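You operate a simulated robot arm through the tools that you are given. There is no shell and no other tool. Be economical: measure what you need, move in short steps, check, and stop when the job is done.

You run a simulated robot arm. Do the job below in one go: nothing can be reset, and whatever is moved stays where it is left.

## Task
Press the ball-shaped dough piece on the tray by the press flat and put it back there.
Fine: use the dough press and leave its tray shut.

Only the result counts: the job must be done as asked and must still hold three seconds after the hand-in. Knocking over, shifting, dropping, spilling or breaking anything else fails it.

## Robot
A 5-joint arm with a two-finger parallel gripper, fixed in place. Base frame: the origin is at the foot of the arm, x ahead of it, y to its left, z up; the work surface is at about z = 4. Lengths are in mm, angles in degrees, forces in N, time in s.
With the tool pointing down near the work surface it reaches from about 260 to 680 mm from the base axis. Its first joint turns from -66.0 to 66.0 degrees. The tool tilts only in the upright plane through the base axis and itself; it spins freely about its own axis. Payload 2.9 kg.
The TCP is the grasp point between the finger pads, 30 mm short of the fingertips. In the tool frame z runs along the fingers and y along their closing line. Largest opening 110 mm; finger width 20, thickness 10; the body of the gripper, 48 by 112 mm, starts 55 mm behind the TCP.
Orientation is that of the tool frame in the base frame, as a unit quaternion [w, x, y, z]. With the fingers straight down and closing along the base's y, the tool's x points along the base's -x, its y along +y and its z along -z.

## Interface
- The arm moves only by the tool play_rows. Its argument "deltas" is text: rows parted by semicolons, each of 6 numbers parted by spaces: the shift along the base's x, y, z in mm, then the turn, a rotation vector about the base's x, y, z in rad. In form: dx dy dz rx ry rz; .... A call has 1 to 10 rows; each row shifts and turns the commanded pose from where the row before left it. "gripper" is the closure, from 0 (fully open) to 1 (shut), set as the call begins (left out, the last holds). A row lasts 0.2 s, in which the tool goes at most 50 mm and 8.6 degrees; a call with a longer step from one row to the next is refused whole, and so is a gripper value outside its range. Where a pose cannot be reached the arm comes as near as it can. A force on the tool above 40 N (or 10 N above the force at the start of the call, whichever is more), or a blocked arm, ends the call early, and 0.2 s more pass. Each finger travels about 108 mm/s and halts on what it meets, pressing with about 29 N; the grip force reading is that of the motor and also rises with nothing between the fingers. The clock runs only during rows and for 0.2 s after the last one: add rows that do not move to give the fingers time. It gives the time, the measured TCP pose, the force on the tool (base axes), the opening and the grip force at its end, in the units of the frame above (readings bear some noise).
- Cameras (640 x 400 px; columns grow to the right, rows downward): "scene" is fixed at [50.5, -481.5, 587.1]; the picture's right is [0.47, -0.88, 0.00], its down [-0.64, -0.34, -0.69] and it looks along [0.61, 0.33, -0.72] (base axes); focal length 227 px, centre (320, 200). "wrist" rides on the gripper at [72, 17, -103] in the tool frame; the picture's right is [-0.23, 0.97, 0.00], its down [-0.76, -0.18, -0.62] and it looks along [-0.61, -0.14, 0.78] (tool axes); focal length 222 px, centre (320, 200). There is no depth. A picture from a camera that has moved, and an enlarged one, comes with that camera's place and axes in the base frame and with its lens.
- snapshot(camera): a new picture of that camera. It takes no simulated time.
- zoom(camera, box): a new picture of the part [left, top, right, bottom] of that camera's present view, enlarged. It takes no simulated time.
- sign_off(): hands the job in; it is judged then, once.

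Go step by step. Nothing tells you positions but the pictures and the camera data: compare them with the known pose of the tool, close in by small moves and look again before you grip or let go. The budget is 120 turns and 64 pictures, counting those below and the enlarged ones. Unless the task says otherwise, let go and move clear before handing in, and close with one line.

The tools are called by a JSON object that holds its "api" and its "payload". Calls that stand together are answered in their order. play_rows: Moves the arm, as the interface text tells. Its arguments: {"type":"object","properties":{"deltas":{"type":"string"},"gripper":{"type":"number"}},"required":["deltas"]} The other tools are called the same way: snapshot (camera) takes a picture; zoom (camera, box) takes an enlarged picture of a part of a camera's view; sign_off () hands the job in.

At the start:

```text
t: 0.0
position: [335.5, -186.5, 403.7]
ee_rot: [0.0, 0.001, 1.0, 0.001]
wrist_force: [-0.8, 1.3, -0.7]
gripper_width: 110.3
grip_force: 0.1
```

scene: 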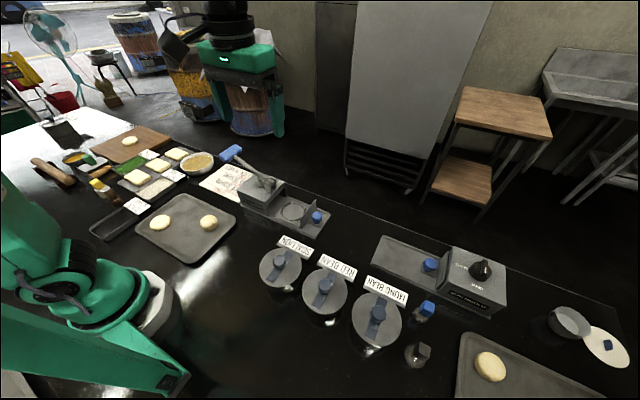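
wrist: 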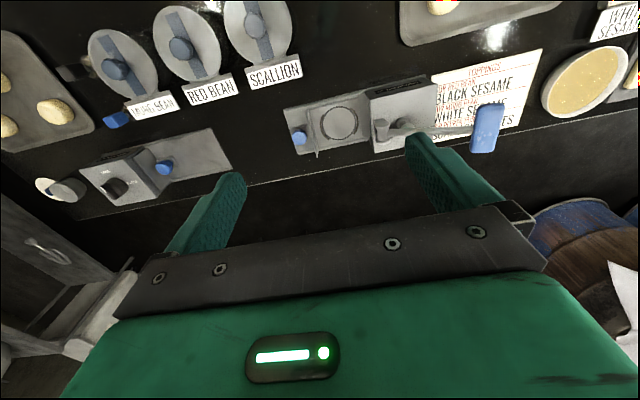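

I see a lever device (dough press with a blue-handled lever, sliding tray with blue knob), a second device with a dial, and trays with dough. I'll zoom in first to identify them.

{"api": "zoom", "payload": {"camera": "scene", "box": [130, 130, 340, 261]}}

{"api": "zoom", "payload": {"camera": "scene", "box": [360, 220, 640, 395]}}

{"api": "zoom", "payload": {"camera": "wrist", "box": [270, 60, 530, 222]}}

```text
3.05 times, centred on (235, 196) of scene
camera zoom: at [50.5, -481.5, 587.1], right [0.47, -0.88, 0.0], down [-0.64, -0.34, -0.69], along [0.61, 0.33, -0.72], focal length 693 px, centre (579, 214)
```

zoom: 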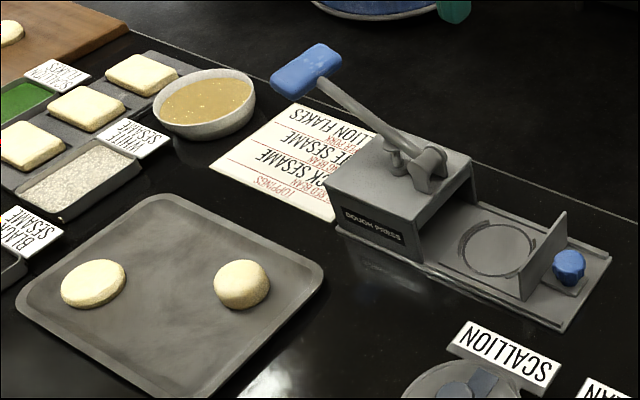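

```text
2.29 times, centred on (500, 308) of scene
camera zoom: at [50.5, -481.5, 587.1], right [0.47, -0.88, 0.0], down [-0.64, -0.34, -0.69], along [0.61, 0.33, -0.72], focal length 519 px, centre (-91, -46)
```

zoom: 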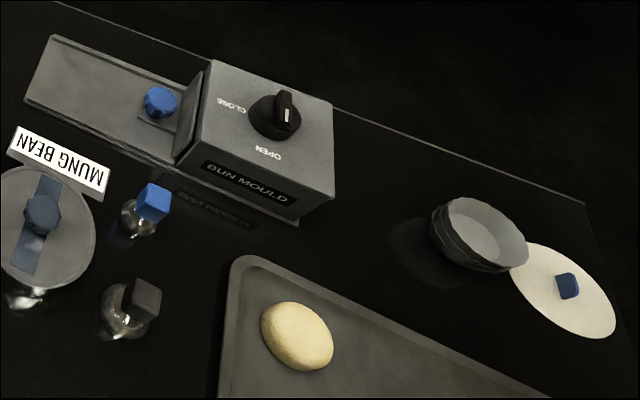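

```text
2.46 times, centred on (400, 141) of wrist
camera zoom: at [263.0, -169.4, 505.7], right [0.23, 0.97, 0.0], down [0.76, -0.18, 0.62], along [0.61, -0.14, -0.78], focal length 547 px, centre (123, 345)
```

zoom: 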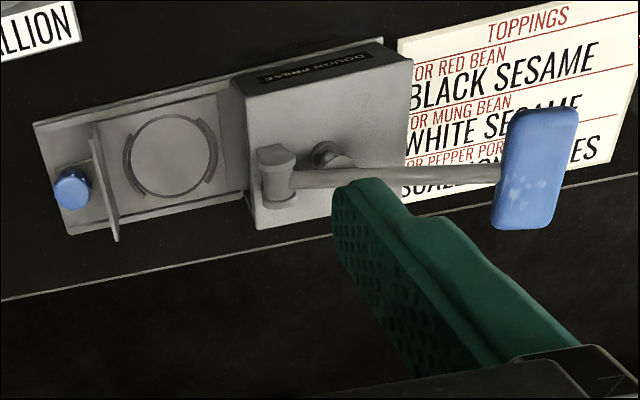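

The dough press stands at about (450, -40). Its drawer is open with the ring at about (444, -166), the knob is near (450, -255) and the lever grip near (450, 50, 170). The ball dough is at about (277, 38), so I'll move above it and look.

{"api": "play_rows", "payload": {"deltas": "-7.3 28 -25 0 0 0;-7.3 28 -25 0 0 0;-7.3 28 -25 0 0 0;-7.3 28 -25 0 0 0;-7.3 28 -25 0 0 0;-7.3 28 -25 0 0 0;-7.3 28 -25 0 0 0;-7.3 28 -25 0 0 0;0 0 0 0 0 0", "gripper": 0}}

{"api": "snapshot", "payload": {"camera": "wrist"}}

{"api": "snapshot", "payload": {"camera": "scene"}}

```text
t: 2.0
position: [277.3, 36.3, 202.2]
ee_rot: [-0.001, -0.001, 1.0, 0.0]
wrist_force: [-0.7, 0.5, -0.3]
gripper_width: 110.1
grip_force: 0.1
```

```text
58 pictures are left
camera wrist: at [204.8, 53.8, 304.4], right [0.23, 0.97, 0.0], down [0.76, -0.18, 0.62], along [0.61, -0.14, -0.78], focal length 222 px, centre (320, 200)
```

wrist: 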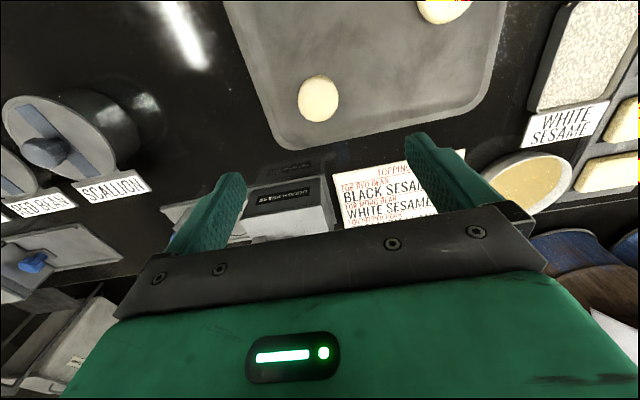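

```text
57 pictures are left
```

scene: 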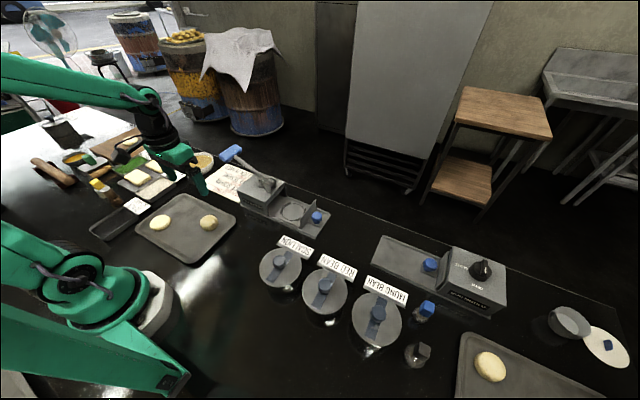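

The ball is about 47 mm across at about (274, 37). I'll part-close the fingers to clear the tray rim, descend, and check.

{"api": "play_rows", "payload": {"deltas": "-3 0.7 -30 0 0 0;0 0 -40 0 0 0;0 0 -40 0 0 0;0 0 -20 0 0 0;0 0 -18 0 0 0;0 0 0 0 0 0", "gripper": 0.25}}

{"api": "snapshot", "payload": {"camera": "wrist"}}

{"api": "zoom", "payload": {"camera": "scene", "box": [130, 150, 290, 250]}}

```text
t: 3.4
position: [274.2, 39.3, 54.6]
ee_rot: [-0.001, 0.0, 1.0, 0.0]
wrist_force: [0.1, -0.2, 0.1]
gripper_width: 82.5
grip_force: 0.1
```

```text
56 pictures are left
camera wrist: at [200.5, 55.7, 156.8], right [0.23, 0.97, 0.0], down [0.76, -0.18, 0.62], along [0.61, -0.14, -0.78], focal length 222 px, centre (320, 200)
```

wrist: 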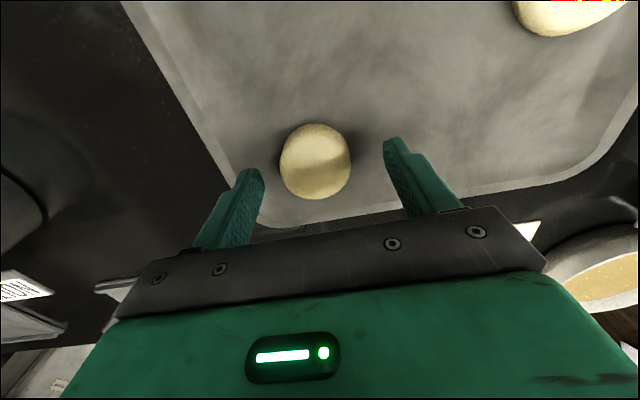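

```text
4.00 times, centred on (210, 200) of scene
camera zoom: at [50.5, -481.5, 587.1], right [0.47, -0.88, 0.0], down [-0.64, -0.34, -0.69], along [0.61, 0.33, -0.72], focal length 909 px, centre (760, 200)
```

zoom: 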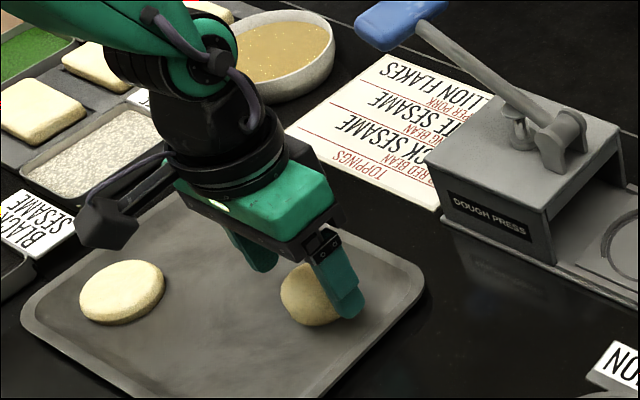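

The ball sits between the fingers. I'll lower 10 mm more, centre, and close.

{"api": "play_rows", "payload": {"deltas": "-0.5 -2.3 -5 0 0 0;0 0 -5 0 0 0;0 0 0 0 0 0"}}

{"api": "play_rows", "payload": {"deltas": "0 0 0 0 0 0;0 0 0 0 0 0;0 0 0 0 0 0;0 0 0 0 0 0", "gripper": 0.6}}

```text
t: 4.2
position: [273.3, 36.3, 46.0]
ee_rot: [0.0, 0.0, 1.0, 0.0]
wrist_force: [-0.2, 0.4, 0.0]
gripper_width: 82.6
grip_force: 0.1
```

```text
t: 5.2
position: [273.2, 34.7, 44.7]
ee_rot: [0.0, 0.0, 1.0, 0.0]
wrist_force: [0.4, -0.4, 2.1]
gripper_width: 46.9
grip_force: 28.6
```

Grip holds at 47 mm. I'll lift, carry toward the drawer's ring, and zoom at the seat.

{"api": "play_rows", "payload": {"deltas": "0 0 20 0 0 0;0 0 40 0 0 0;0 0 45 0 0 0;20 -20 5 0 0 0;25 -27 0 0 0 0;25 -27 0 0 0 0;25 -27 0 0 0 0;25 -27 0 0 0 0;0 0 0 0 0 0", "gripper": 0.63}}

{"api": "snapshot", "payload": {"camera": "wrist"}}

{"api": "zoom", "payload": {"camera": "scene", "box": [220, 150, 340, 225]}}

```text
t: 7.2
position: [394.5, -91.5, 152.3]
ee_rot: [0.001, 0.0, 1.0, 0.0]
wrist_force: [0.9, -1.3, -0.5]
gripper_width: 40.3
grip_force: 0.0
```

```text
54 pictures are left
camera wrist: at [322.0, -74.6, 257.0], right [0.23, 0.97, 0.0], down [0.76, -0.18, 0.62], along [0.61, -0.14, -0.78], focal length 222 px, centre (320, 200)
```

wrist: 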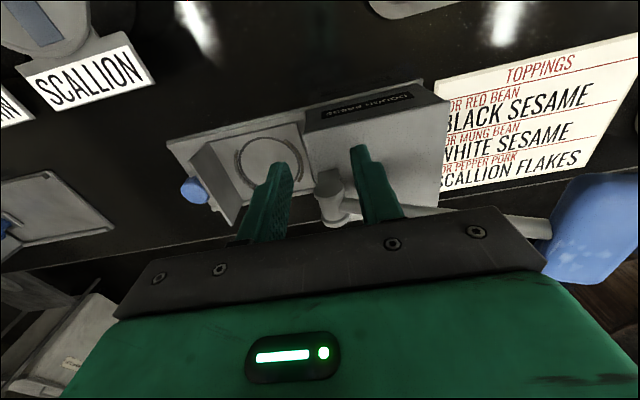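

```text
5.33 times, centred on (280, 188) of scene
camera zoom: at [50.5, -481.5, 587.1], right [0.47, -0.88, 0.0], down [-0.64, -0.34, -0.69], along [0.61, 0.33, -0.72], focal length 1212 px, centre (533, 267)
```

zoom: 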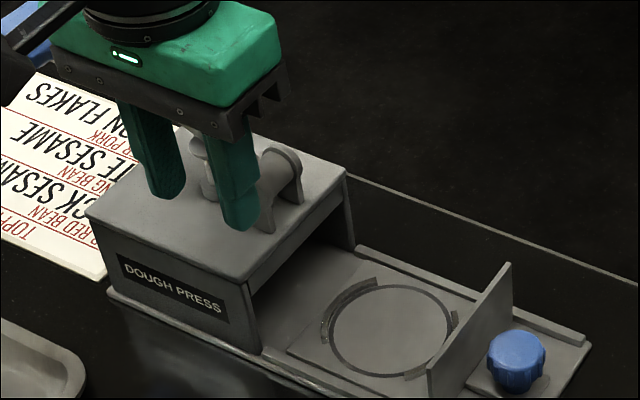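

The dough slipped out (width 40, no grip force). I'll look for where it is.

{"api": "zoom", "payload": {"camera": "scene", "box": [120, 150, 280, 270]}}

```text
3.33 times, centred on (200, 210) of scene
camera zoom: at [50.5, -481.5, 587.1], right [0.47, -0.88, 0.0], down [-0.64, -0.34, -0.69], along [0.61, 0.33, -0.72], focal length 758 px, centre (720, 167)
```

zoom: 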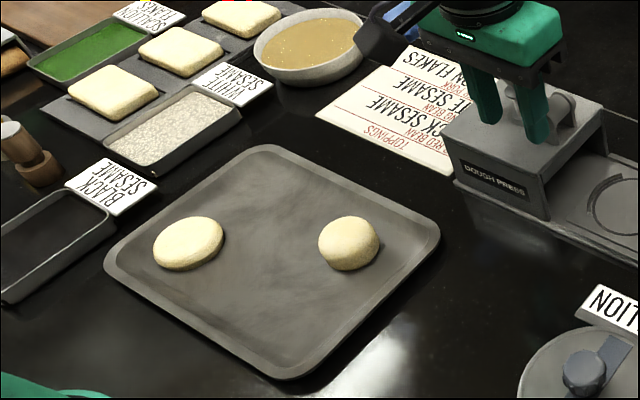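

It is still on the tray at nearly the same place, so I gripped above its widest part. I'll go back and grip lower.

{"api": "play_rows", "payload": {"deltas": "-24 26 0 0 0 0;-25 27 0 0 0 0;-25 26 0 0 0 0;-25 27 0 0 0 0;-22 21 0 0 0 0;0 0 -45 0 0 0;0 0 -40 0 0 0;0 0 0 0 0 0", "gripper": 0.25}}

{"api": "snapshot", "payload": {"camera": "wrist"}}

```text
t: 9.0
position: [272.0, 37.1, 68.7]
ee_rot: [0.0, 0.0, 1.0, 0.0]
wrist_force: [0.0, 0.0, -0.5]
gripper_width: 82.5
grip_force: 0.2
```

```text
51 pictures are left
camera wrist: at [198.8, 54.7, 171.8], right [0.23, 0.97, 0.0], down [0.76, -0.18, 0.62], along [0.61, -0.14, -0.78], focal length 222 px, centre (320, 200)
```

wrist: 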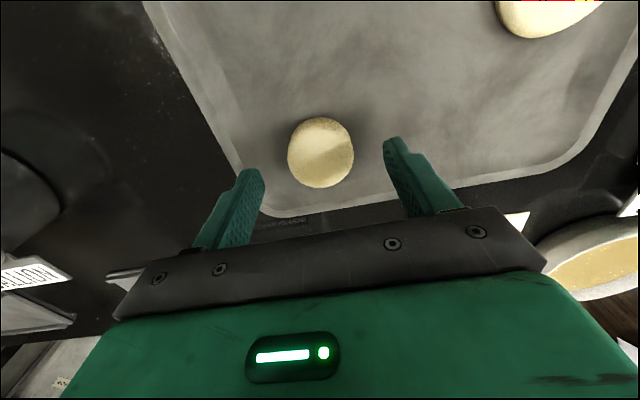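

The ball is at about (274, 38). I'll lower in small steps toward the tray surface, watching the force.

{"api": "play_rows", "payload": {"deltas": "1.5 0.5 -14 0 0 0;0 0 -10 0 0 0;0 0 -5 0 0 0;0 0 -2 0 0 0;0 0 0 0 0 0"}}

{"api": "zoom", "payload": {"camera": "scene", "box": [170, 180, 250, 240]}}

```text
t: 10.2
position: [273.8, 37.2, 38.3]
ee_rot: [0.0, 0.001, 1.0, 0.0]
wrist_force: [-0.5, 0.4, 0.1]
gripper_width: 82.5
grip_force: 0.0
```

```text
6.67 times, centred on (210, 210) of scene
camera zoom: at [50.5, -481.5, 587.1], right [0.47, -0.88, 0.0], down [-0.64, -0.34, -0.69], along [0.61, 0.33, -0.72], focal length 1515 px, centre (1053, 133)
```

zoom: 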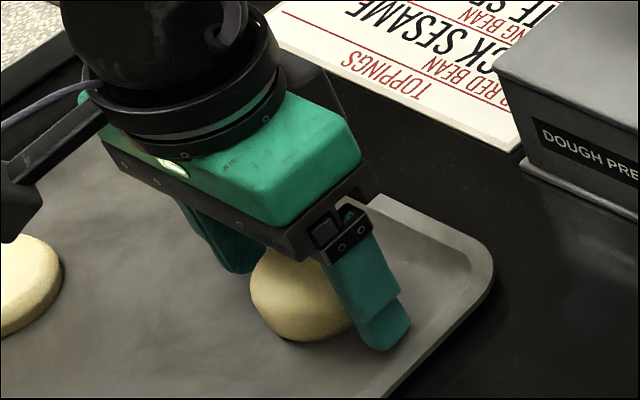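

The tips are near the tray surface. I'll close now and do a small test lift.

{"api": "play_rows", "payload": {"deltas": "0 0 0 0 0 0;0 0 0 0 0 0;0 0 0 0 0 0;0 0 0 0 0 0", "gripper": 0.75}}

{"api": "play_rows", "payload": {"deltas": "0 0 10 0 0 0;0 0 15 0 0 0;0 0 0 0 0 0;0 0 0 0 0 0"}}

{"api": "zoom", "payload": {"camera": "scene", "box": [170, 180, 250, 240]}}

```text
t: 11.2
position: [275.1, 35.7, 40.7]
ee_rot: [0.001, 0.0, 1.0, 0.0]
wrist_force: [0.5, 0.4, 1.1]
gripper_width: 47.1
grip_force: 28.8
```

```text
t: 12.2
position: [274.3, 36.8, 65.2]
ee_rot: [0.0, 0.001, 1.0, 0.0]
wrist_force: [-0.7, -0.1, -0.8]
gripper_width: 47.0
grip_force: 28.8
```

```text
6.67 times, centred on (210, 210) of scene
camera zoom: at [50.5, -481.5, 587.1], right [0.47, -0.88, 0.0], down [-0.64, -0.34, -0.69], along [0.61, 0.33, -0.72], focal length 1515 px, centre (1053, 133)
```

zoom: 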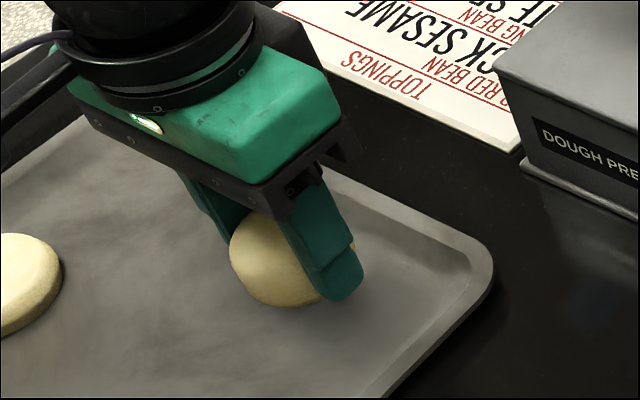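

It holds. I'll carry it smoothly to above the ring.

{"api": "play_rows", "payload": {"deltas": "0 0 20 0 0 0;0 0 25 0 0 0;5 -10 25 0 0 0;15 -24 0 0 0 0;18 -26 0 0 0 0;18 -26 0 0 0 0;18 -26 0 0 0 0;18 -26 0 0 0 0;18 -26 0 0 0 0"}}

{"api": "play_rows", "payload": {"deltas": "18 -20 0 0 0 0;18 -13 0 0 0 0;14 -5 0 0 0 0;10 0 0 0 0 0;0 0 0 0 0 0;0 0 0 0 0 0"}}

{"api": "snapshot", "payload": {"camera": "wrist"}}

{"api": "zoom", "payload": {"camera": "scene", "box": [220, 150, 340, 225]}}

```text
t: 14.2
position: [383.9, -129.1, 134.0]
ee_rot: [0.001, 0.0, 1.0, 0.0]
wrist_force: [-0.4, 0.1, -0.5]
gripper_width: 47.1
grip_force: 29.0
```

```text
t: 15.6
position: [443.7, -165.8, 132.6]
ee_rot: [0.0, 0.0, 1.0, 0.0]
wrist_force: [-0.6, 0.0, -1.0]
gripper_width: 47.2
grip_force: 29.2
```

```text
48 pictures are left
camera wrist: at [371.1, -148.8, 236.3], right [0.23, 0.97, 0.0], down [0.76, -0.18, 0.62], along [0.61, -0.14, -0.78], focal length 222 px, centre (320, 200)
```

wrist: 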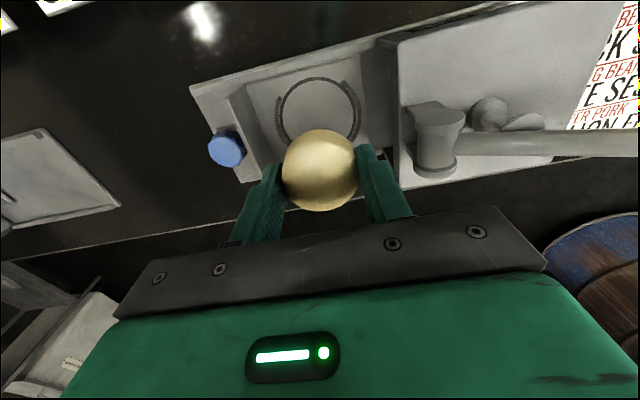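

```text
5.33 times, centred on (280, 188) of scene
camera zoom: at [50.5, -481.5, 587.1], right [0.47, -0.88, 0.0], down [-0.64, -0.34, -0.69], along [0.61, 0.33, -0.72], focal length 1212 px, centre (533, 267)
```

zoom: 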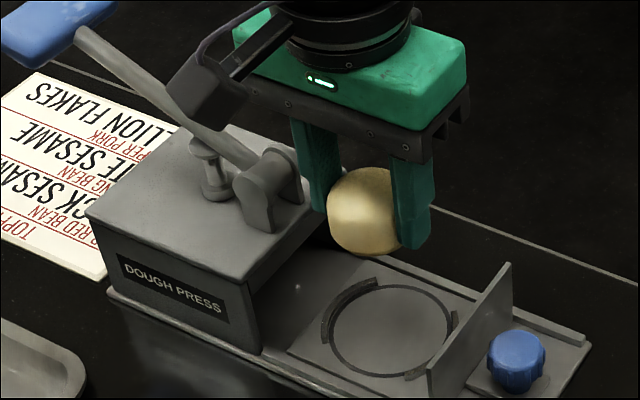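

The ring's raised arcs are on the ±y sides, so the fingers should straddle it along x. I'll turn the tool 90° about z, which puts the camera on the -y side.

{"api": "play_rows", "payload": {"deltas": "0 0 0 0 0 0.1428;0 0 0 0 0 0.1428;0 0 0 0 0 0.1428;0 0 0 0 0 0.1428;0 0 0 0 0 0.1428;0 0 0 0 0 0.1428;0 0 0 0 0 0.1428;0 0 0 0 0 0.1428;0 0 0 0 0 0.1428;0 0 0 0 0 0.1428"}}

{"api": "play_rows", "payload": {"deltas": "0 0 -20 0 0 0.1428;0 0 -20 0 0 0;0 0 -10 0 0 0;0 0 0 0 0 0"}}

{"api": "snapshot", "payload": {"camera": "wrist"}}

{"api": "zoom", "payload": {"camera": "scene", "box": [220, 150, 340, 225]}}

```text
t: 17.8
position: [444.7, -166.3, 133.9]
ee_rot: [0.0, -0.655, 0.755, 0.0]
wrist_force: [0.4, -0.2, -0.1]
gripper_width: 46.7
grip_force: 29.2
```

```text
t: 18.8
position: [444.0, -167.3, 84.1]
ee_rot: [0.001, -0.707, 0.707, -0.001]
wrist_force: [-0.6, 0.0, -0.1]
gripper_width: 47.3
grip_force: 29.0
```

```text
46 pictures are left
camera wrist: at [426.7, -239.2, 187.3], right [-0.97, 0.23, 0.0], down [0.18, 0.76, 0.62], along [0.14, 0.61, -0.78], focal length 222 px, centre (320, 200)
```

wrist: 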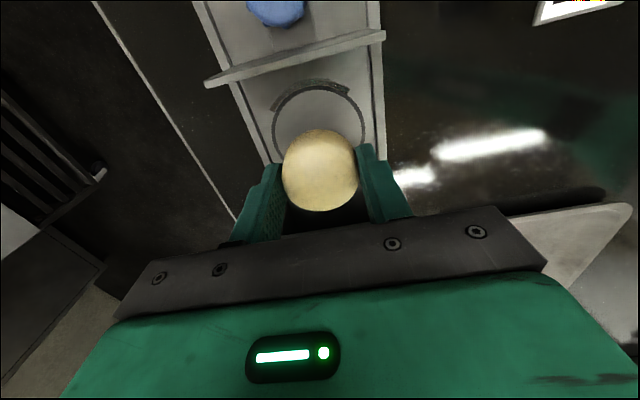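

```text
5.33 times, centred on (280, 188) of scene
camera zoom: at [50.5, -481.5, 587.1], right [0.47, -0.88, 0.0], down [-0.64, -0.34, -0.69], along [0.61, 0.33, -0.72], focal length 1212 px, centre (533, 267)
```

zoom: 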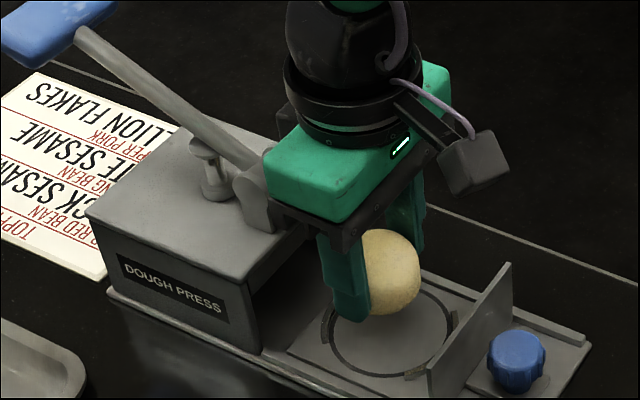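

Aligned over the ring. I'll descend, with a slow approach at the end.

{"api": "play_rows", "payload": {"deltas": "0 1 -15 0 0 0;0 0 -12 0 0 0;0 0 -4 0 0 0;0 0 0 0 0 0"}}

{"api": "zoom", "payload": {"camera": "scene", "box": [220, 150, 340, 225]}}

{"api": "snapshot", "payload": {"camera": "wrist"}}

```text
t: 19.8
position: [445.1, -165.1, 52.9]
ee_rot: [0.001, 0.707, -0.707, 0.0]
wrist_force: [0.2, -1.3, -1.1]
gripper_width: 47.4
grip_force: 29.3
```

```text
5.33 times, centred on (280, 188) of scene
camera zoom: at [50.5, -481.5, 587.1], right [0.47, -0.88, 0.0], down [-0.64, -0.34, -0.69], along [0.61, 0.33, -0.72], focal length 1212 px, centre (533, 267)
```

zoom: 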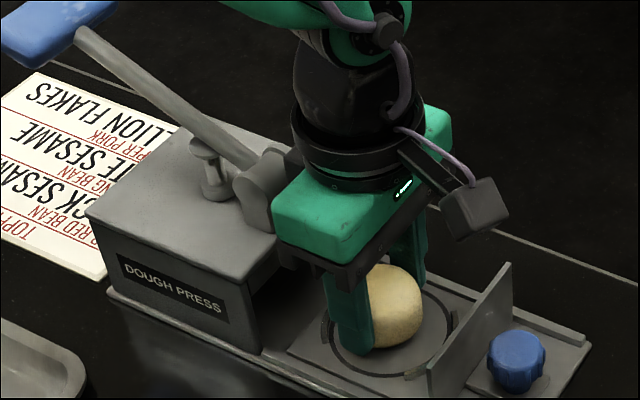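

```text
43 pictures are left
camera wrist: at [427.2, -237.9, 156.0], right [-0.97, 0.23, 0.0], down [0.18, 0.76, 0.62], along [0.14, 0.61, -0.78], focal length 222 px, centre (320, 200)
```

wrist: 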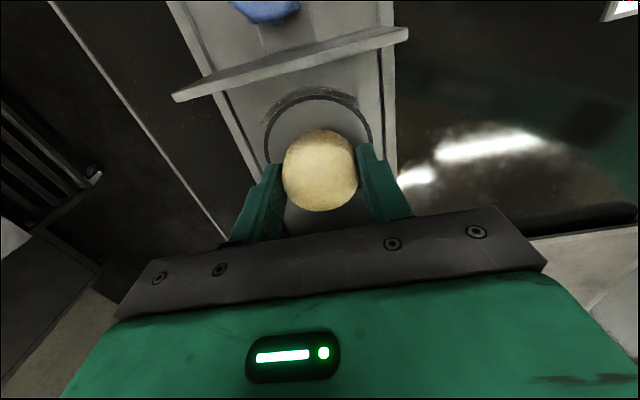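

{"api": "play_rows", "payload": {"deltas": "0 -2 -2 0 0 0;0 0 -2 0 0 0;0 0 0 0 0 0"}}

{"api": "play_rows", "payload": {"deltas": "0 0 -2 0 0 0;0 0 0 0 0 0"}}

{"api": "play_rows", "payload": {"deltas": "0 0 -2 0 0 0;0 0 0 0 0 0"}}

```text
t: 20.6
position: [444.8, -167.7, 48.5]
ee_rot: [-0.001, -0.707, 0.708, 0.0]
wrist_force: [-0.9, 0.4, -0.1]
gripper_width: 46.8
grip_force: 28.7
```

```text
t: 21.2
position: [445.5, -167.5, 46.2]
ee_rot: [0.001, 0.707, -0.707, 0.0]
wrist_force: [-1.9, 3.4, 10.0]
gripper_width: 47.3
grip_force: 29.3
```

```text
t: 21.8
position: [443.4, -167.4, 47.2]
ee_rot: [0.0, -0.707, 0.707, -0.001]
wrist_force: [-11.4, 6.7, 33.1]
gripper_width: 46.7
grip_force: 28.8
```

The dough touches the seat. I'll relieve the load, release gently, and rise.

{"api": "play_rows", "payload": {"deltas": "0 0 3 0 0 0;0 0 0 0 0 0"}}

{"api": "play_rows", "payload": {"deltas": "0 0 0 0 0 0;0 0 0 0 0 0;0 0 0 0 0 0;0 0 15 0 0 0;0 0 30 0 0 0;0 0 40 0 0 0;0 -30 20 0 0 0;0 0 0 0 0 0", "gripper": 0.3}}

{"api": "snapshot", "payload": {"camera": "wrist"}}

{"api": "zoom", "payload": {"camera": "scene", "box": [220, 150, 340, 225]}}

```text
t: 22.4
position: [444.3, -168.0, 46.4]
ee_rot: [0.0, 0.707, -0.707, 0.0]
wrist_force: [1.9, -0.2, 3.5]
gripper_width: 47.0
grip_force: 28.2
```

```text
t: 24.2
position: [443.6, -196.1, 153.4]
ee_rot: [0.0, 0.707, -0.707, -0.001]
wrist_force: [-0.6, 0.2, -0.1]
gripper_width: 76.8
grip_force: 0.0
```

```text
42 pictures are left
camera wrist: at [425.8, -268.9, 256.2], right [-0.97, 0.23, 0.0], down [0.18, 0.76, 0.62], along [0.14, 0.61, -0.78], focal length 222 px, centre (320, 200)
```

wrist: 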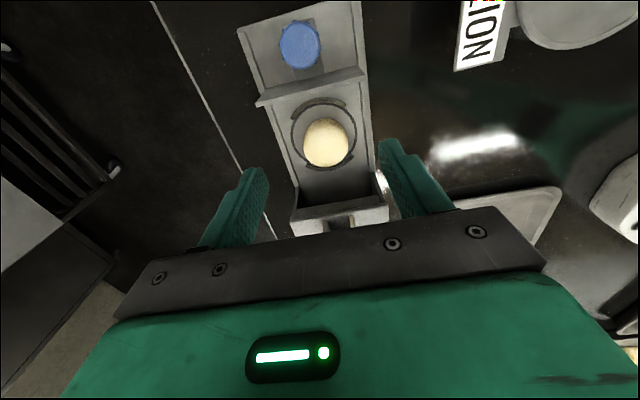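

```text
5.33 times, centred on (280, 188) of scene
camera zoom: at [50.5, -481.5, 587.1], right [0.47, -0.88, 0.0], down [-0.64, -0.34, -0.69], along [0.61, 0.33, -0.72], focal length 1212 px, centre (533, 267)
```

zoom: 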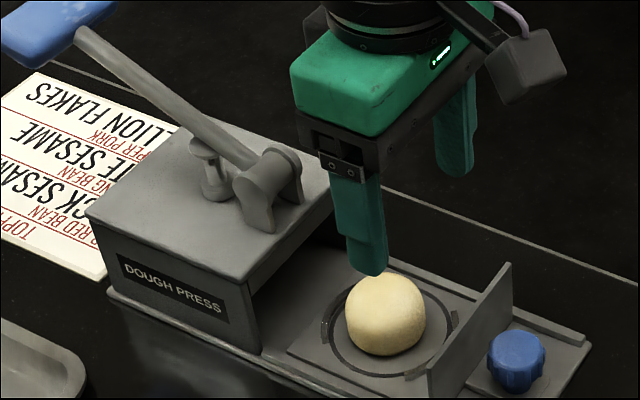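

The dough sits in the ring. Next I'll move over the blue knob at about (446, -257) so I can slide the drawer shut.

{"api": "play_rows", "payload": {"deltas": "1 -30 0 0 0 0;1 -31 0 0 0 0;0 0 -25 0 0 0;0 0 -25 0 0 0;0 0 0 0 0 0"}}

{"api": "snapshot", "payload": {"camera": "wrist"}}

{"api": "zoom", "payload": {"camera": "scene", "box": [250, 160, 370, 235]}}

```text
t: 25.4
position: [446.6, -258.7, 101.7]
ee_rot: [-0.001, -0.707, 0.707, 0.0]
wrist_force: [0.0, 0.4, 0.6]
gripper_width: 77.1
grip_force: 0.0
```

```text
40 pictures are left
camera wrist: at [429.2, -330.8, 205.1], right [-0.97, 0.23, 0.0], down [0.18, 0.76, 0.62], along [0.14, 0.61, -0.78], focal length 222 px, centre (320, 200)
```

wrist: 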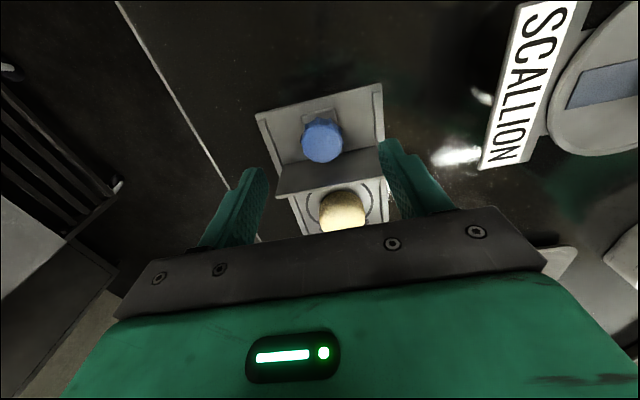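

```text
5.33 times, centred on (310, 198) of scene
camera zoom: at [50.5, -481.5, 587.1], right [0.47, -0.88, 0.0], down [-0.64, -0.34, -0.69], along [0.61, 0.33, -0.72], focal length 1212 px, centre (373, 213)
```

zoom: 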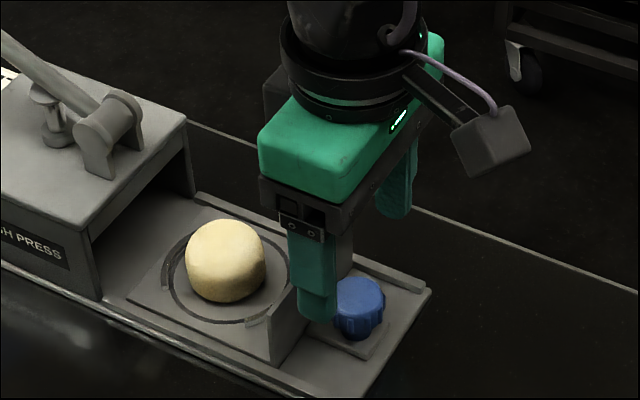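

The knob is centred at about (444, -259). I'll descend and grip it.

{"api": "play_rows", "payload": {"deltas": "-2 -1 -20 0 0 0;0 0 -15 0 0 0;0 0 -8 0 0 0;0 0 0 0 0 0"}}

{"api": "play_rows", "payload": {"deltas": "0 0 0 0 0 0;0 0 0 0 0 0;0 0 0 0 0 0;0 0 0 0 0 0", "gripper": 0.85}}

{"api": "zoom", "payload": {"camera": "scene", "box": [250, 160, 370, 235]}}

```text
t: 26.4
position: [444.9, -258.8, 59.2]
ee_rot: [0.0, 0.707, -0.707, 0.0]
wrist_force: [-0.3, -0.5, 0.6]
gripper_width: 77.0
grip_force: 0.1
```

```text
t: 27.4
position: [445.2, -258.9, 60.3]
ee_rot: [-0.001, 0.707, -0.707, 0.002]
wrist_force: [16.7, 1.2, -9.9]
gripper_width: 33.2
grip_force: 44.9
```

```text
5.33 times, centred on (310, 198) of scene
camera zoom: at [50.6, -481.6, 587.0], right [0.47, -0.88, 0.0], down [-0.64, -0.34, -0.69], along [0.61, 0.33, -0.72], focal length 1212 px, centre (373, 213)
```

zoom: 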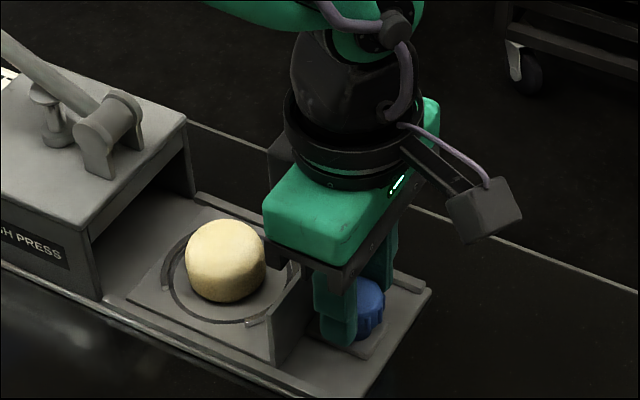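

The knob is gripped at 33 mm. I'll slide the drawer slowly toward the press (+y).

{"api": "play_rows", "payload": {"deltas": "2 4 0 0 0 0;0 8 0 0 0 0;0 8 0 0 0 0;0 8 0 0 0 0;0 8 0 0 0 0;0 4 0 0 0 0;0 0 0 0 0 0"}}

{"api": "zoom", "payload": {"camera": "scene", "box": [220, 150, 340, 225]}}

```text
t: 29.0
position: [444.4, -218.5, 58.9]
ee_rot: [0.001, 0.708, -0.707, -0.002]
wrist_force: [-23.9, -0.8, 8.0]
gripper_width: 33.4
grip_force: 45.2
```

```text
5.33 times, centred on (280, 188) of scene
camera zoom: at [50.4, -481.5, 587.1], right [0.47, -0.88, 0.0], down [-0.64, -0.34, -0.69], along [0.61, 0.33, -0.72], focal length 1212 px, centre (533, 267)
```

zoom: 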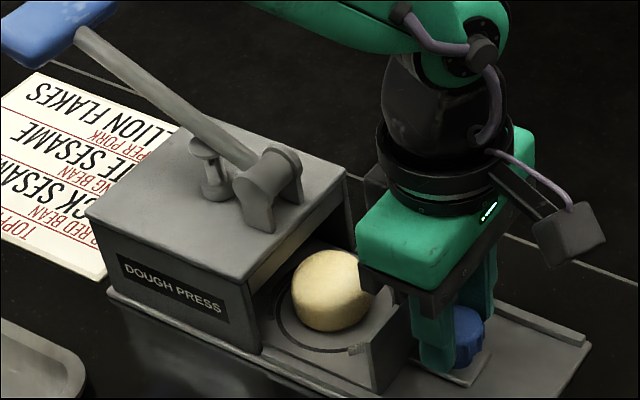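

The drawer moves with the knob. I'll continue.

{"api": "play_rows", "payload": {"deltas": "-1 6 0 0 0 0;0 8 0 0 0 0;0 8 0 0 0 0;0 8 0 0 0 0;0 8 0 0 0 0;0 8 0 0 0 0;0 4 0 0 0 0;0 0 0 0 0 0"}}

{"api": "zoom", "payload": {"camera": "scene", "box": [220, 140, 340, 215]}}

```text
t: 30.8
position: [445.9, -168.1, 59.7]
ee_rot: [0.001, 0.707, -0.707, -0.002]
wrist_force: [-17.3, 0.4, -4.9]
gripper_width: 33.2
grip_force: 45.4
```

```text
5.33 times, centred on (280, 178) of scene
camera zoom: at [50.5, -481.5, 587.1], right [0.47, -0.88, 0.0], down [-0.64, -0.34, -0.69], along [0.61, 0.33, -0.72], focal length 1212 px, centre (533, 320)
```

zoom: 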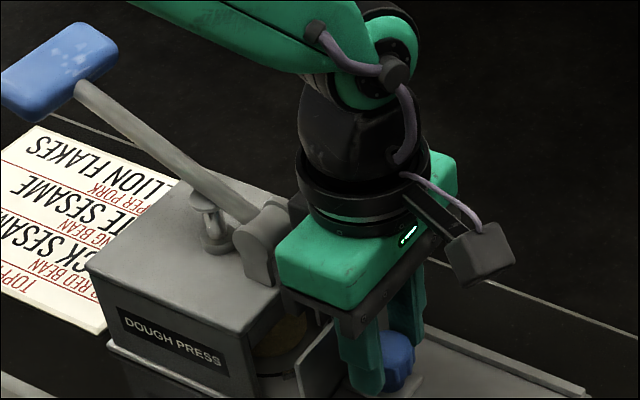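

Continuing in smaller steps, watching for the end stop.

{"api": "play_rows", "payload": {"deltas": "-1 5 0 0 0 0;0 5 0 0 0 0;0 5 0 0 0 0;0 5 0 0 0 0;0 0 0 0 0 0"}}

{"api": "zoom", "payload": {"camera": "scene", "box": [220, 140, 340, 215]}}

{"api": "snapshot", "payload": {"camera": "wrist"}}

```text
t: 32.0
position: [445.4, -150.2, 58.9]
ee_rot: [0.0, 0.707, -0.707, 0.0]
wrist_force: [-6.2, -0.7, -15.4]
gripper_width: 32.9
grip_force: 44.6
```

```text
5.33 times, centred on (280, 178) of scene
camera zoom: at [50.6, -481.5, 587.0], right [0.47, -0.88, 0.0], down [-0.64, -0.34, -0.69], along [0.61, 0.33, -0.72], focal length 1212 px, centre (533, 320)
```

zoom: 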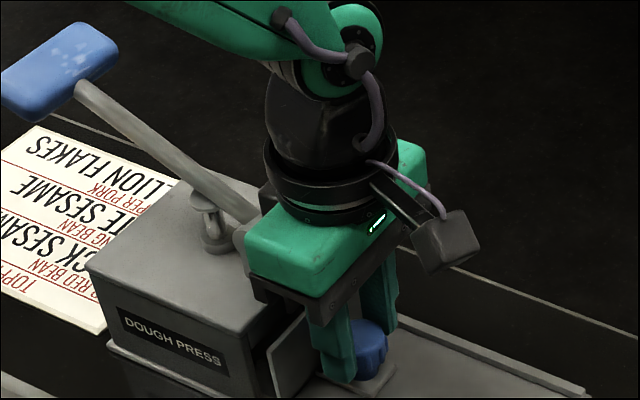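

```text
34 pictures are left
camera wrist: at [427.7, -221.3, 162.4], right [-0.97, 0.23, 0.0], down [0.18, 0.76, 0.62], along [0.14, 0.61, -0.78], focal length 222 px, centre (320, 200)
```

wrist: 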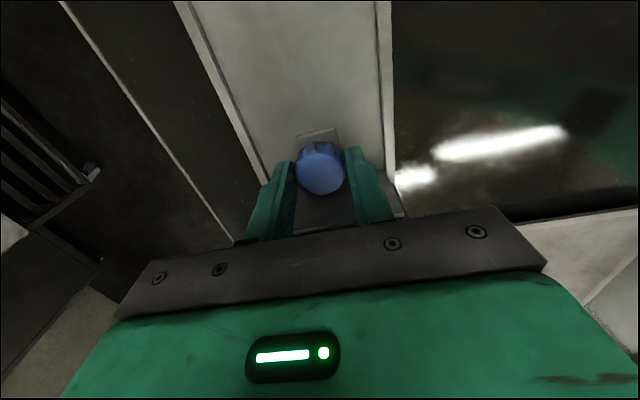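

{"api": "play_rows", "payload": {"deltas": "0 4 0 0 0 0;0 4 0 0 0 0;0 4 0 0 0 0;0 0 0 0 0 0"}}

{"api": "zoom", "payload": {"camera": "scene", "box": [220, 140, 340, 215]}}

```text
t: 33.0
position: [446.1, -138.7, 60.6]
ee_rot: [0.001, -0.706, 0.708, -0.002]
wrist_force: [-4.4, -29.4, -12.5]
gripper_width: 33.6
grip_force: 45.4
```

```text
5.33 times, centred on (280, 178) of scene
camera zoom: at [50.5, -481.6, 587.1], right [0.47, -0.88, 0.0], down [-0.64, -0.34, -0.69], along [0.61, 0.33, -0.72], focal length 1212 px, centre (533, 320)
```

zoom: 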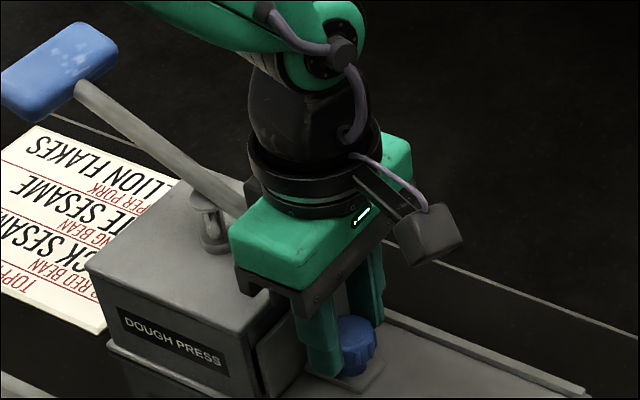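

It's blocked at y≈-139, either by the end stop or by the gripper body meeting the lever pivot. I'll release, back off, and look.

{"api": "play_rows", "payload": {"deltas": "0 -1.5 0 0 0 0;0 0 0 0 0 0;0 0 0 0 0 0;0 0 25 0 0 0;0 -20 25 0 0 0;0 -40 20 0 0 0;0 -40 20 0 0 0;0 0 0 0 0 0", "gripper": 0.45}}

{"api": "zoom", "payload": {"camera": "scene", "box": [220, 140, 340, 215]}}

{"api": "snapshot", "payload": {"camera": "wrist"}}

```text
t: 34.8
position: [446.9, -239.6, 151.4]
ee_rot: [0.0, -0.707, 0.707, 0.0]
wrist_force: [-0.4, 0.9, -0.5]
gripper_width: 60.4
grip_force: 0.0
```

```text
5.33 times, centred on (280, 178) of scene
camera zoom: at [50.5, -481.5, 587.1], right [0.47, -0.88, 0.0], down [-0.64, -0.34, -0.69], along [0.61, 0.33, -0.72], focal length 1212 px, centre (533, 320)
```

zoom: 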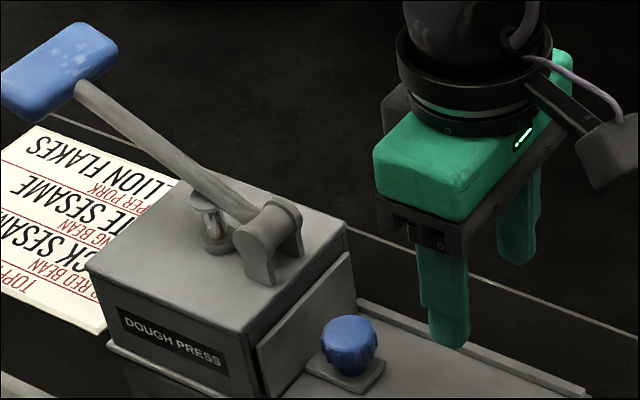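

```text
31 pictures are left
camera wrist: at [428.4, -311.9, 253.2], right [-0.97, 0.23, 0.0], down [0.18, 0.76, 0.62], along [0.14, 0.61, -0.78], focal length 222 px, centre (320, 200)
```

wrist: 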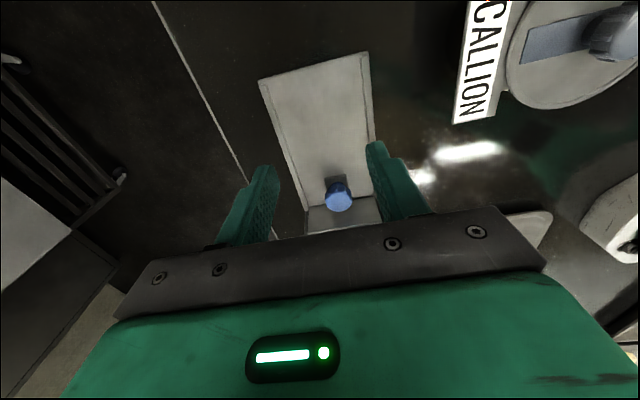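

{"api": "zoom", "payload": {"camera": "scene", "box": [255, 175, 305, 225]}}

```text
8.00 times, centred on (280, 200) of scene
camera zoom: at [50.5, -481.5, 587.1], right [0.47, -0.88, 0.0], down [-0.64, -0.34, -0.69], along [0.61, 0.33, -0.72], focal length 1818 px, centre (640, 200)
```

zoom: 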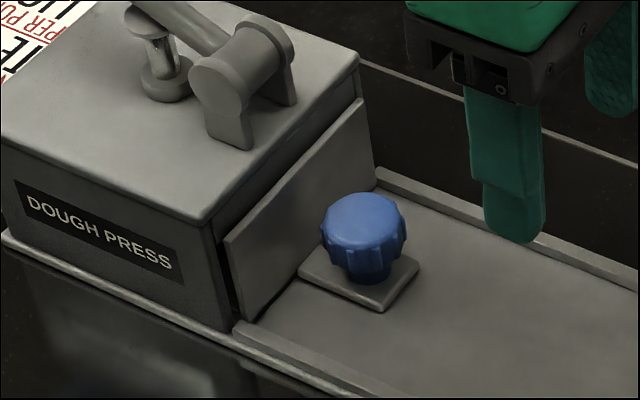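

The plate is nearly flush, perhaps a few mm short. I'll push the knob from the front with closed fingers, which keeps the gripper body clear of the pivot.

{"api": "play_rows", "payload": {"deltas": "-1 30 -30 0 0 0;0 15 -35 0 0 0;0 0 -26 0 0 0;0 0 0 0 0 0;0 0 0 0 0 0", "gripper": 1}}

{"api": "play_rows", "payload": {"deltas": "0 10 0 0 0 0;0 5 0 0 0 0;0 3 0 0 0 0;0 3 0 0 0 0;0 3 0 0 0 0;0 3 0 0 0 0;0 3 0 0 0 0;0 3 0 0 0 0"}}

{"api": "zoom", "payload": {"camera": "scene", "box": [255, 175, 305, 225]}}

```text
t: 36.0
position: [445.8, -192.6, 58.2]
ee_rot: [0.0, 0.707, -0.707, 0.0]
wrist_force: [0.0, 0.4, 0.2]
gripper_width: 0.1
grip_force: 29.2
```

```text
t: 37.8
position: [444.1, -167.9, 57.6]
ee_rot: [0.001, -0.703, 0.711, -0.002]
wrist_force: [-0.8, -8.2, -1.9]
gripper_width: 0.0
grip_force: 28.9
stopped in row 8: the force on the tool passed its limit (the readings are from after the stop); the commanded pose is now the measured one
```

```text
8.00 times, centred on (280, 200) of scene
camera zoom: at [50.5, -481.5, 587.1], right [0.47, -0.88, 0.0], down [-0.64, -0.34, -0.69], along [0.61, 0.33, -0.72], focal length 1818 px, centre (640, 200)
```

zoom: 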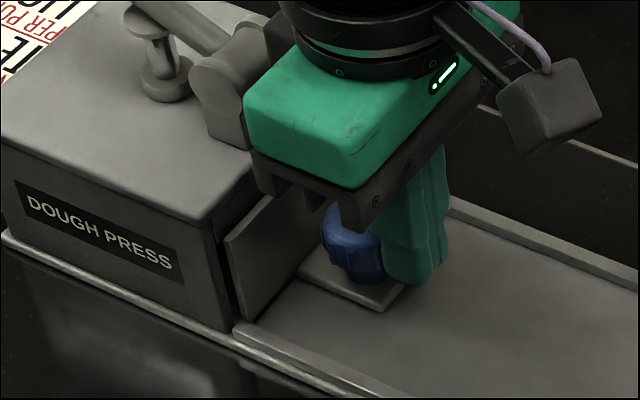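

It stopped against the end stop, so the drawer is shut. Next I'll retreat up and move over the lever grip.

{"api": "play_rows", "payload": {"deltas": "0 -15 0 0 0 0;0 -10 35 0 0 0;0 0 45 0 0 0;0 0 45 0 0 0;0 0 45 0 0 0;0 10 35 0 0 0;0 40 0 0 0 0;0 45 0 0 0 0;0 45 0 0 0 0;0 0 0 0 0 0"}}

{"api": "play_rows", "payload": {"deltas": "0 45 0 0 0 0;0 25 0 0 0 0;0 0 0 0 0 0"}}

{"api": "snapshot", "payload": {"camera": "wrist"}}

{"api": "zoom", "payload": {"camera": "scene", "box": [180, 100, 340, 200]}}

```text
t: 40.0
position: [441.8, -48.4, 262.8]
ee_rot: [0.002, -0.704, 0.71, -0.001]
wrist_force: [-0.7, 1.1, -0.3]
gripper_width: 0.3
grip_force: 28.7
```

```text
t: 40.8
position: [442.6, 18.4, 262.9]
ee_rot: [0.001, -0.704, 0.71, -0.001]
wrist_force: [0.1, 0.0, 0.4]
gripper_width: 0.0
grip_force: 29.0
```

```text
28 pictures are left
camera wrist: at [424.7, -53.8, 364.7], right [-0.97, 0.24, 0.0], down [0.18, 0.76, 0.62], along [0.15, 0.61, -0.78], focal length 222 px, centre (320, 200)
```

wrist: 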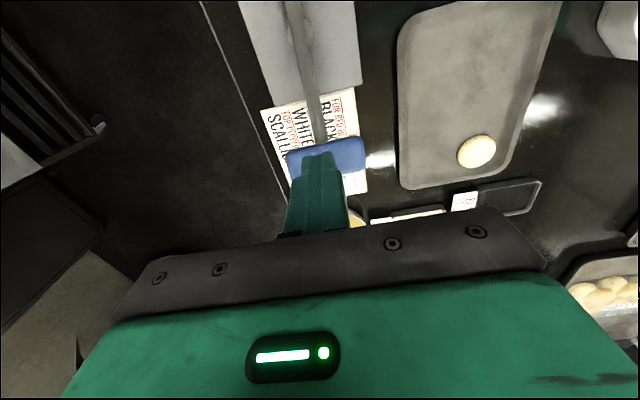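

```text
4.00 times, centred on (260, 150) of scene
camera zoom: at [50.5, -481.5, 587.1], right [0.47, -0.88, 0.0], down [-0.64, -0.34, -0.69], along [0.61, 0.33, -0.72], focal length 909 px, centre (560, 400)
```

zoom: 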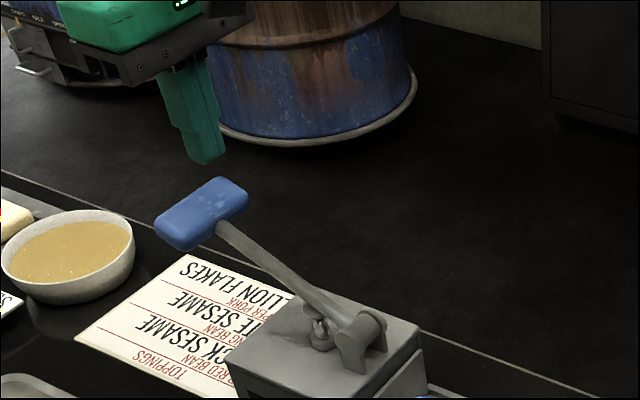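

The lever grip is at about (443, 44, 180). I'll come down onto it with closed fingers and follow its arc about the pivot.

{"api": "play_rows", "payload": {"deltas": "0.5 26 -20 0 0 0;0 0 -15 0 0 0;0 2 -6 0 0 0;0 4 -6 0 0 0;0 3 -6 0 0 0;0 0 0 0 0 0"}}

{"api": "zoom", "payload": {"camera": "scene", "box": [180, 100, 340, 200]}}

```text
t: 42.2
position: [443.4, 54.8, 211.2]
ee_rot: [0.001, -0.704, 0.711, -0.002]
wrist_force: [0.0, 0.0, 0.7]
gripper_width: 0.0
grip_force: 29.0
```

```text
4.00 times, centred on (260, 150) of scene
camera zoom: at [50.5, -481.5, 587.1], right [0.47, -0.88, 0.0], down [-0.64, -0.34, -0.69], along [0.61, 0.33, -0.72], focal length 909 px, centre (560, 400)
```

zoom: 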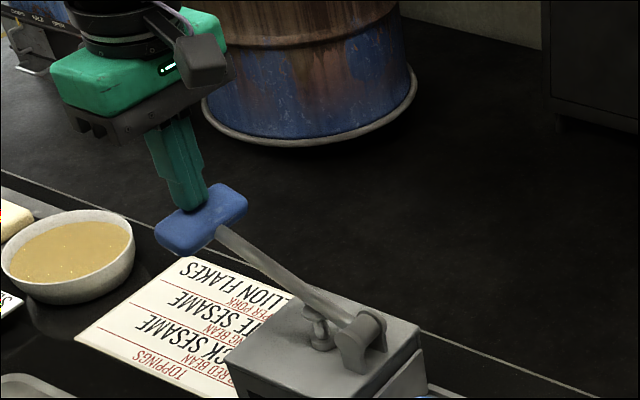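

Touching the grip. I'll push down along the arc.

{"api": "play_rows", "payload": {"deltas": "0 0 -6 0 0 0;0 2 -7 0 0 0;0 2.5 -6 0 0 0;0 2.5 -7 0 0 0;0 2 -6 0 0 0;0 2 -7 0 0 0;0 0 0 0 0 0"}}

{"api": "zoom", "payload": {"camera": "scene", "box": [180, 100, 340, 200]}}

```text
t: 43.8
position: [445.2, 64.8, 171.1]
ee_rot: [0.0, -0.705, 0.709, -0.001]
wrist_force: [-0.4, -0.1, 0.7]
gripper_width: 0.0
grip_force: 28.9
```

```text
4.00 times, centred on (260, 150) of scene
camera zoom: at [50.5, -481.5, 587.1], right [0.47, -0.88, 0.0], down [-0.64, -0.34, -0.69], along [0.61, 0.33, -0.72], focal length 909 px, centre (560, 400)
```

zoom: 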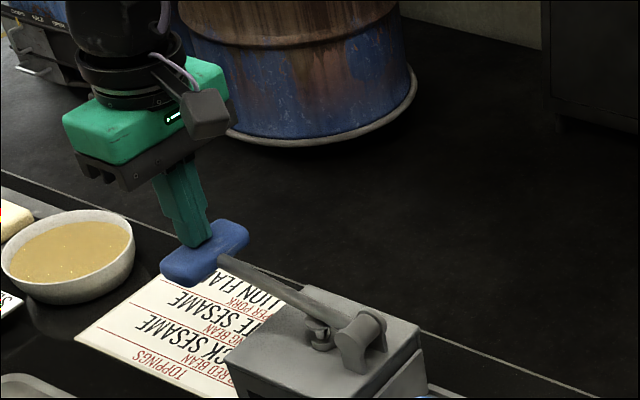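

The lever follows easily. Continuing down.

{"api": "play_rows", "payload": {"deltas": "0 1 -6 0 0 0;0 1 -6 0 0 0;0 0.5 -6 0 0 0;0 0.5 -6 0 0 0;0 0 -5 0 0 0;0 0 -5 0 0 0;0 0 0 0 0 0"}}

{"api": "zoom", "payload": {"camera": "scene", "box": [180, 100, 340, 200]}}

```text
t: 45.4
position: [443.1, 69.1, 138.6]
ee_rot: [0.002, -0.704, 0.71, -0.001]
wrist_force: [-1.0, 0.2, 0.9]
gripper_width: 0.0
grip_force: 29.0
```

```text
4.00 times, centred on (260, 150) of scene
camera zoom: at [50.5, -481.5, 587.1], right [0.47, -0.88, 0.0], down [-0.64, -0.34, -0.69], along [0.61, 0.33, -0.72], focal length 909 px, centre (560, 400)
```

zoom: 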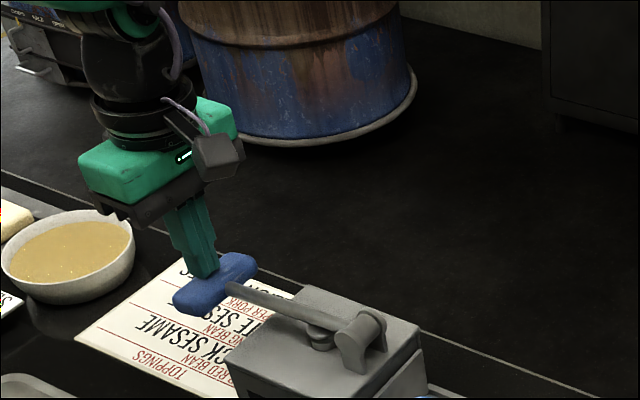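

{"api": "play_rows", "payload": {"deltas": "0 0 -4 0 0 0;0 0 -4 0 0 0;0 0 -4 0 0 0;0 0 -4 0 0 0;0 0 -4 0 0 0;0 0 -4 0 0 0;0 0 0 0 0 0"}}

{"api": "zoom", "payload": {"camera": "scene", "box": [180, 100, 340, 200]}}

```text
t: 47.0
position: [444.4, 68.3, 115.9]
ee_rot: [0.001, -0.704, 0.71, -0.001]
wrist_force: [-8.2, 4.8, 19.9]
gripper_width: 0.3
grip_force: 28.9
```

```text
4.00 times, centred on (260, 150) of scene
camera zoom: at [50.4, -481.5, 587.1], right [0.47, -0.88, 0.0], down [-0.64, -0.34, -0.69], along [0.61, 0.33, -0.72], focal length 909 px, centre (560, 400)
```

zoom: 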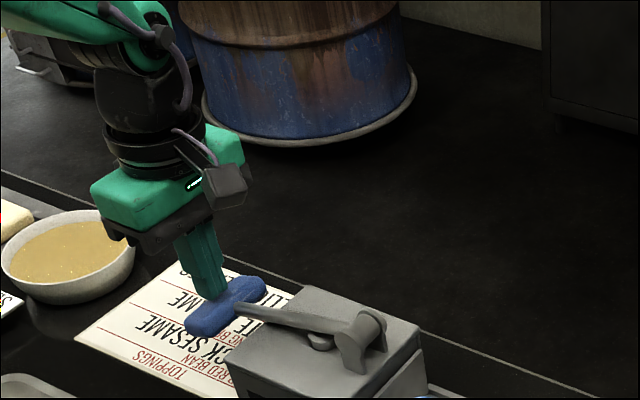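

The lever is bottoming out (20 N). I'll press slightly more and hold, then rise.

{"api": "play_rows", "payload": {"deltas": "0 0 -1 0 0 0;0 0 -1 0 0 0;0 0 0 0 0 0;0 0 0 0 0 0;0 0 0 0 0 0;0 0 0 0 0 0"}}

{"api": "play_rows", "payload": {"deltas": "0 0 5 0 0 0;0 0 10 0 0 0;0 0 25 0 0 0;0 0 40 0 0 0;0 0 40 0 0 0;0 0 0 0 0 0"}}

{"api": "zoom", "payload": {"camera": "scene", "box": [180, 100, 340, 200]}}

```text
t: 47.6
position: [443.2, 68.9, 116.0]
ee_rot: [0.003, -0.704, 0.71, -0.001]
wrist_force: [-6.4, 4.5, 18.5]
gripper_width: 0.1
grip_force: 28.9
stopped in row 3: the force on the tool passed its limit (the readings are from after the stop); the commanded pose is now the measured one
```

```text
t: 49.0
position: [446.9, 69.0, 235.1]
ee_rot: [0.002, -0.704, 0.71, -0.001]
wrist_force: [0.4, -0.4, -0.4]
gripper_width: 0.0
grip_force: 29.1
```

```text
4.00 times, centred on (260, 150) of scene
camera zoom: at [50.5, -481.5, 587.1], right [0.47, -0.88, 0.0], down [-0.64, -0.34, -0.69], along [0.61, 0.33, -0.72], focal length 909 px, centre (560, 400)
```

zoom: 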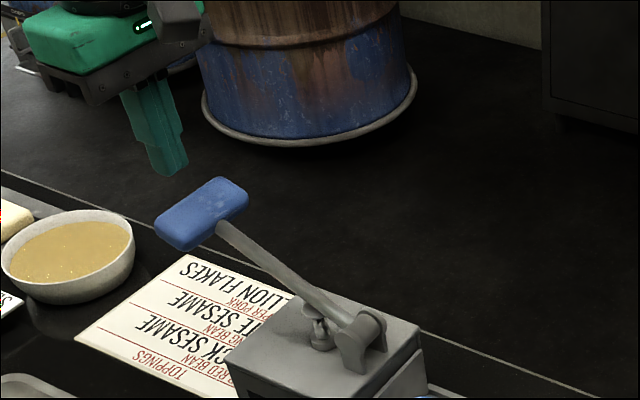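

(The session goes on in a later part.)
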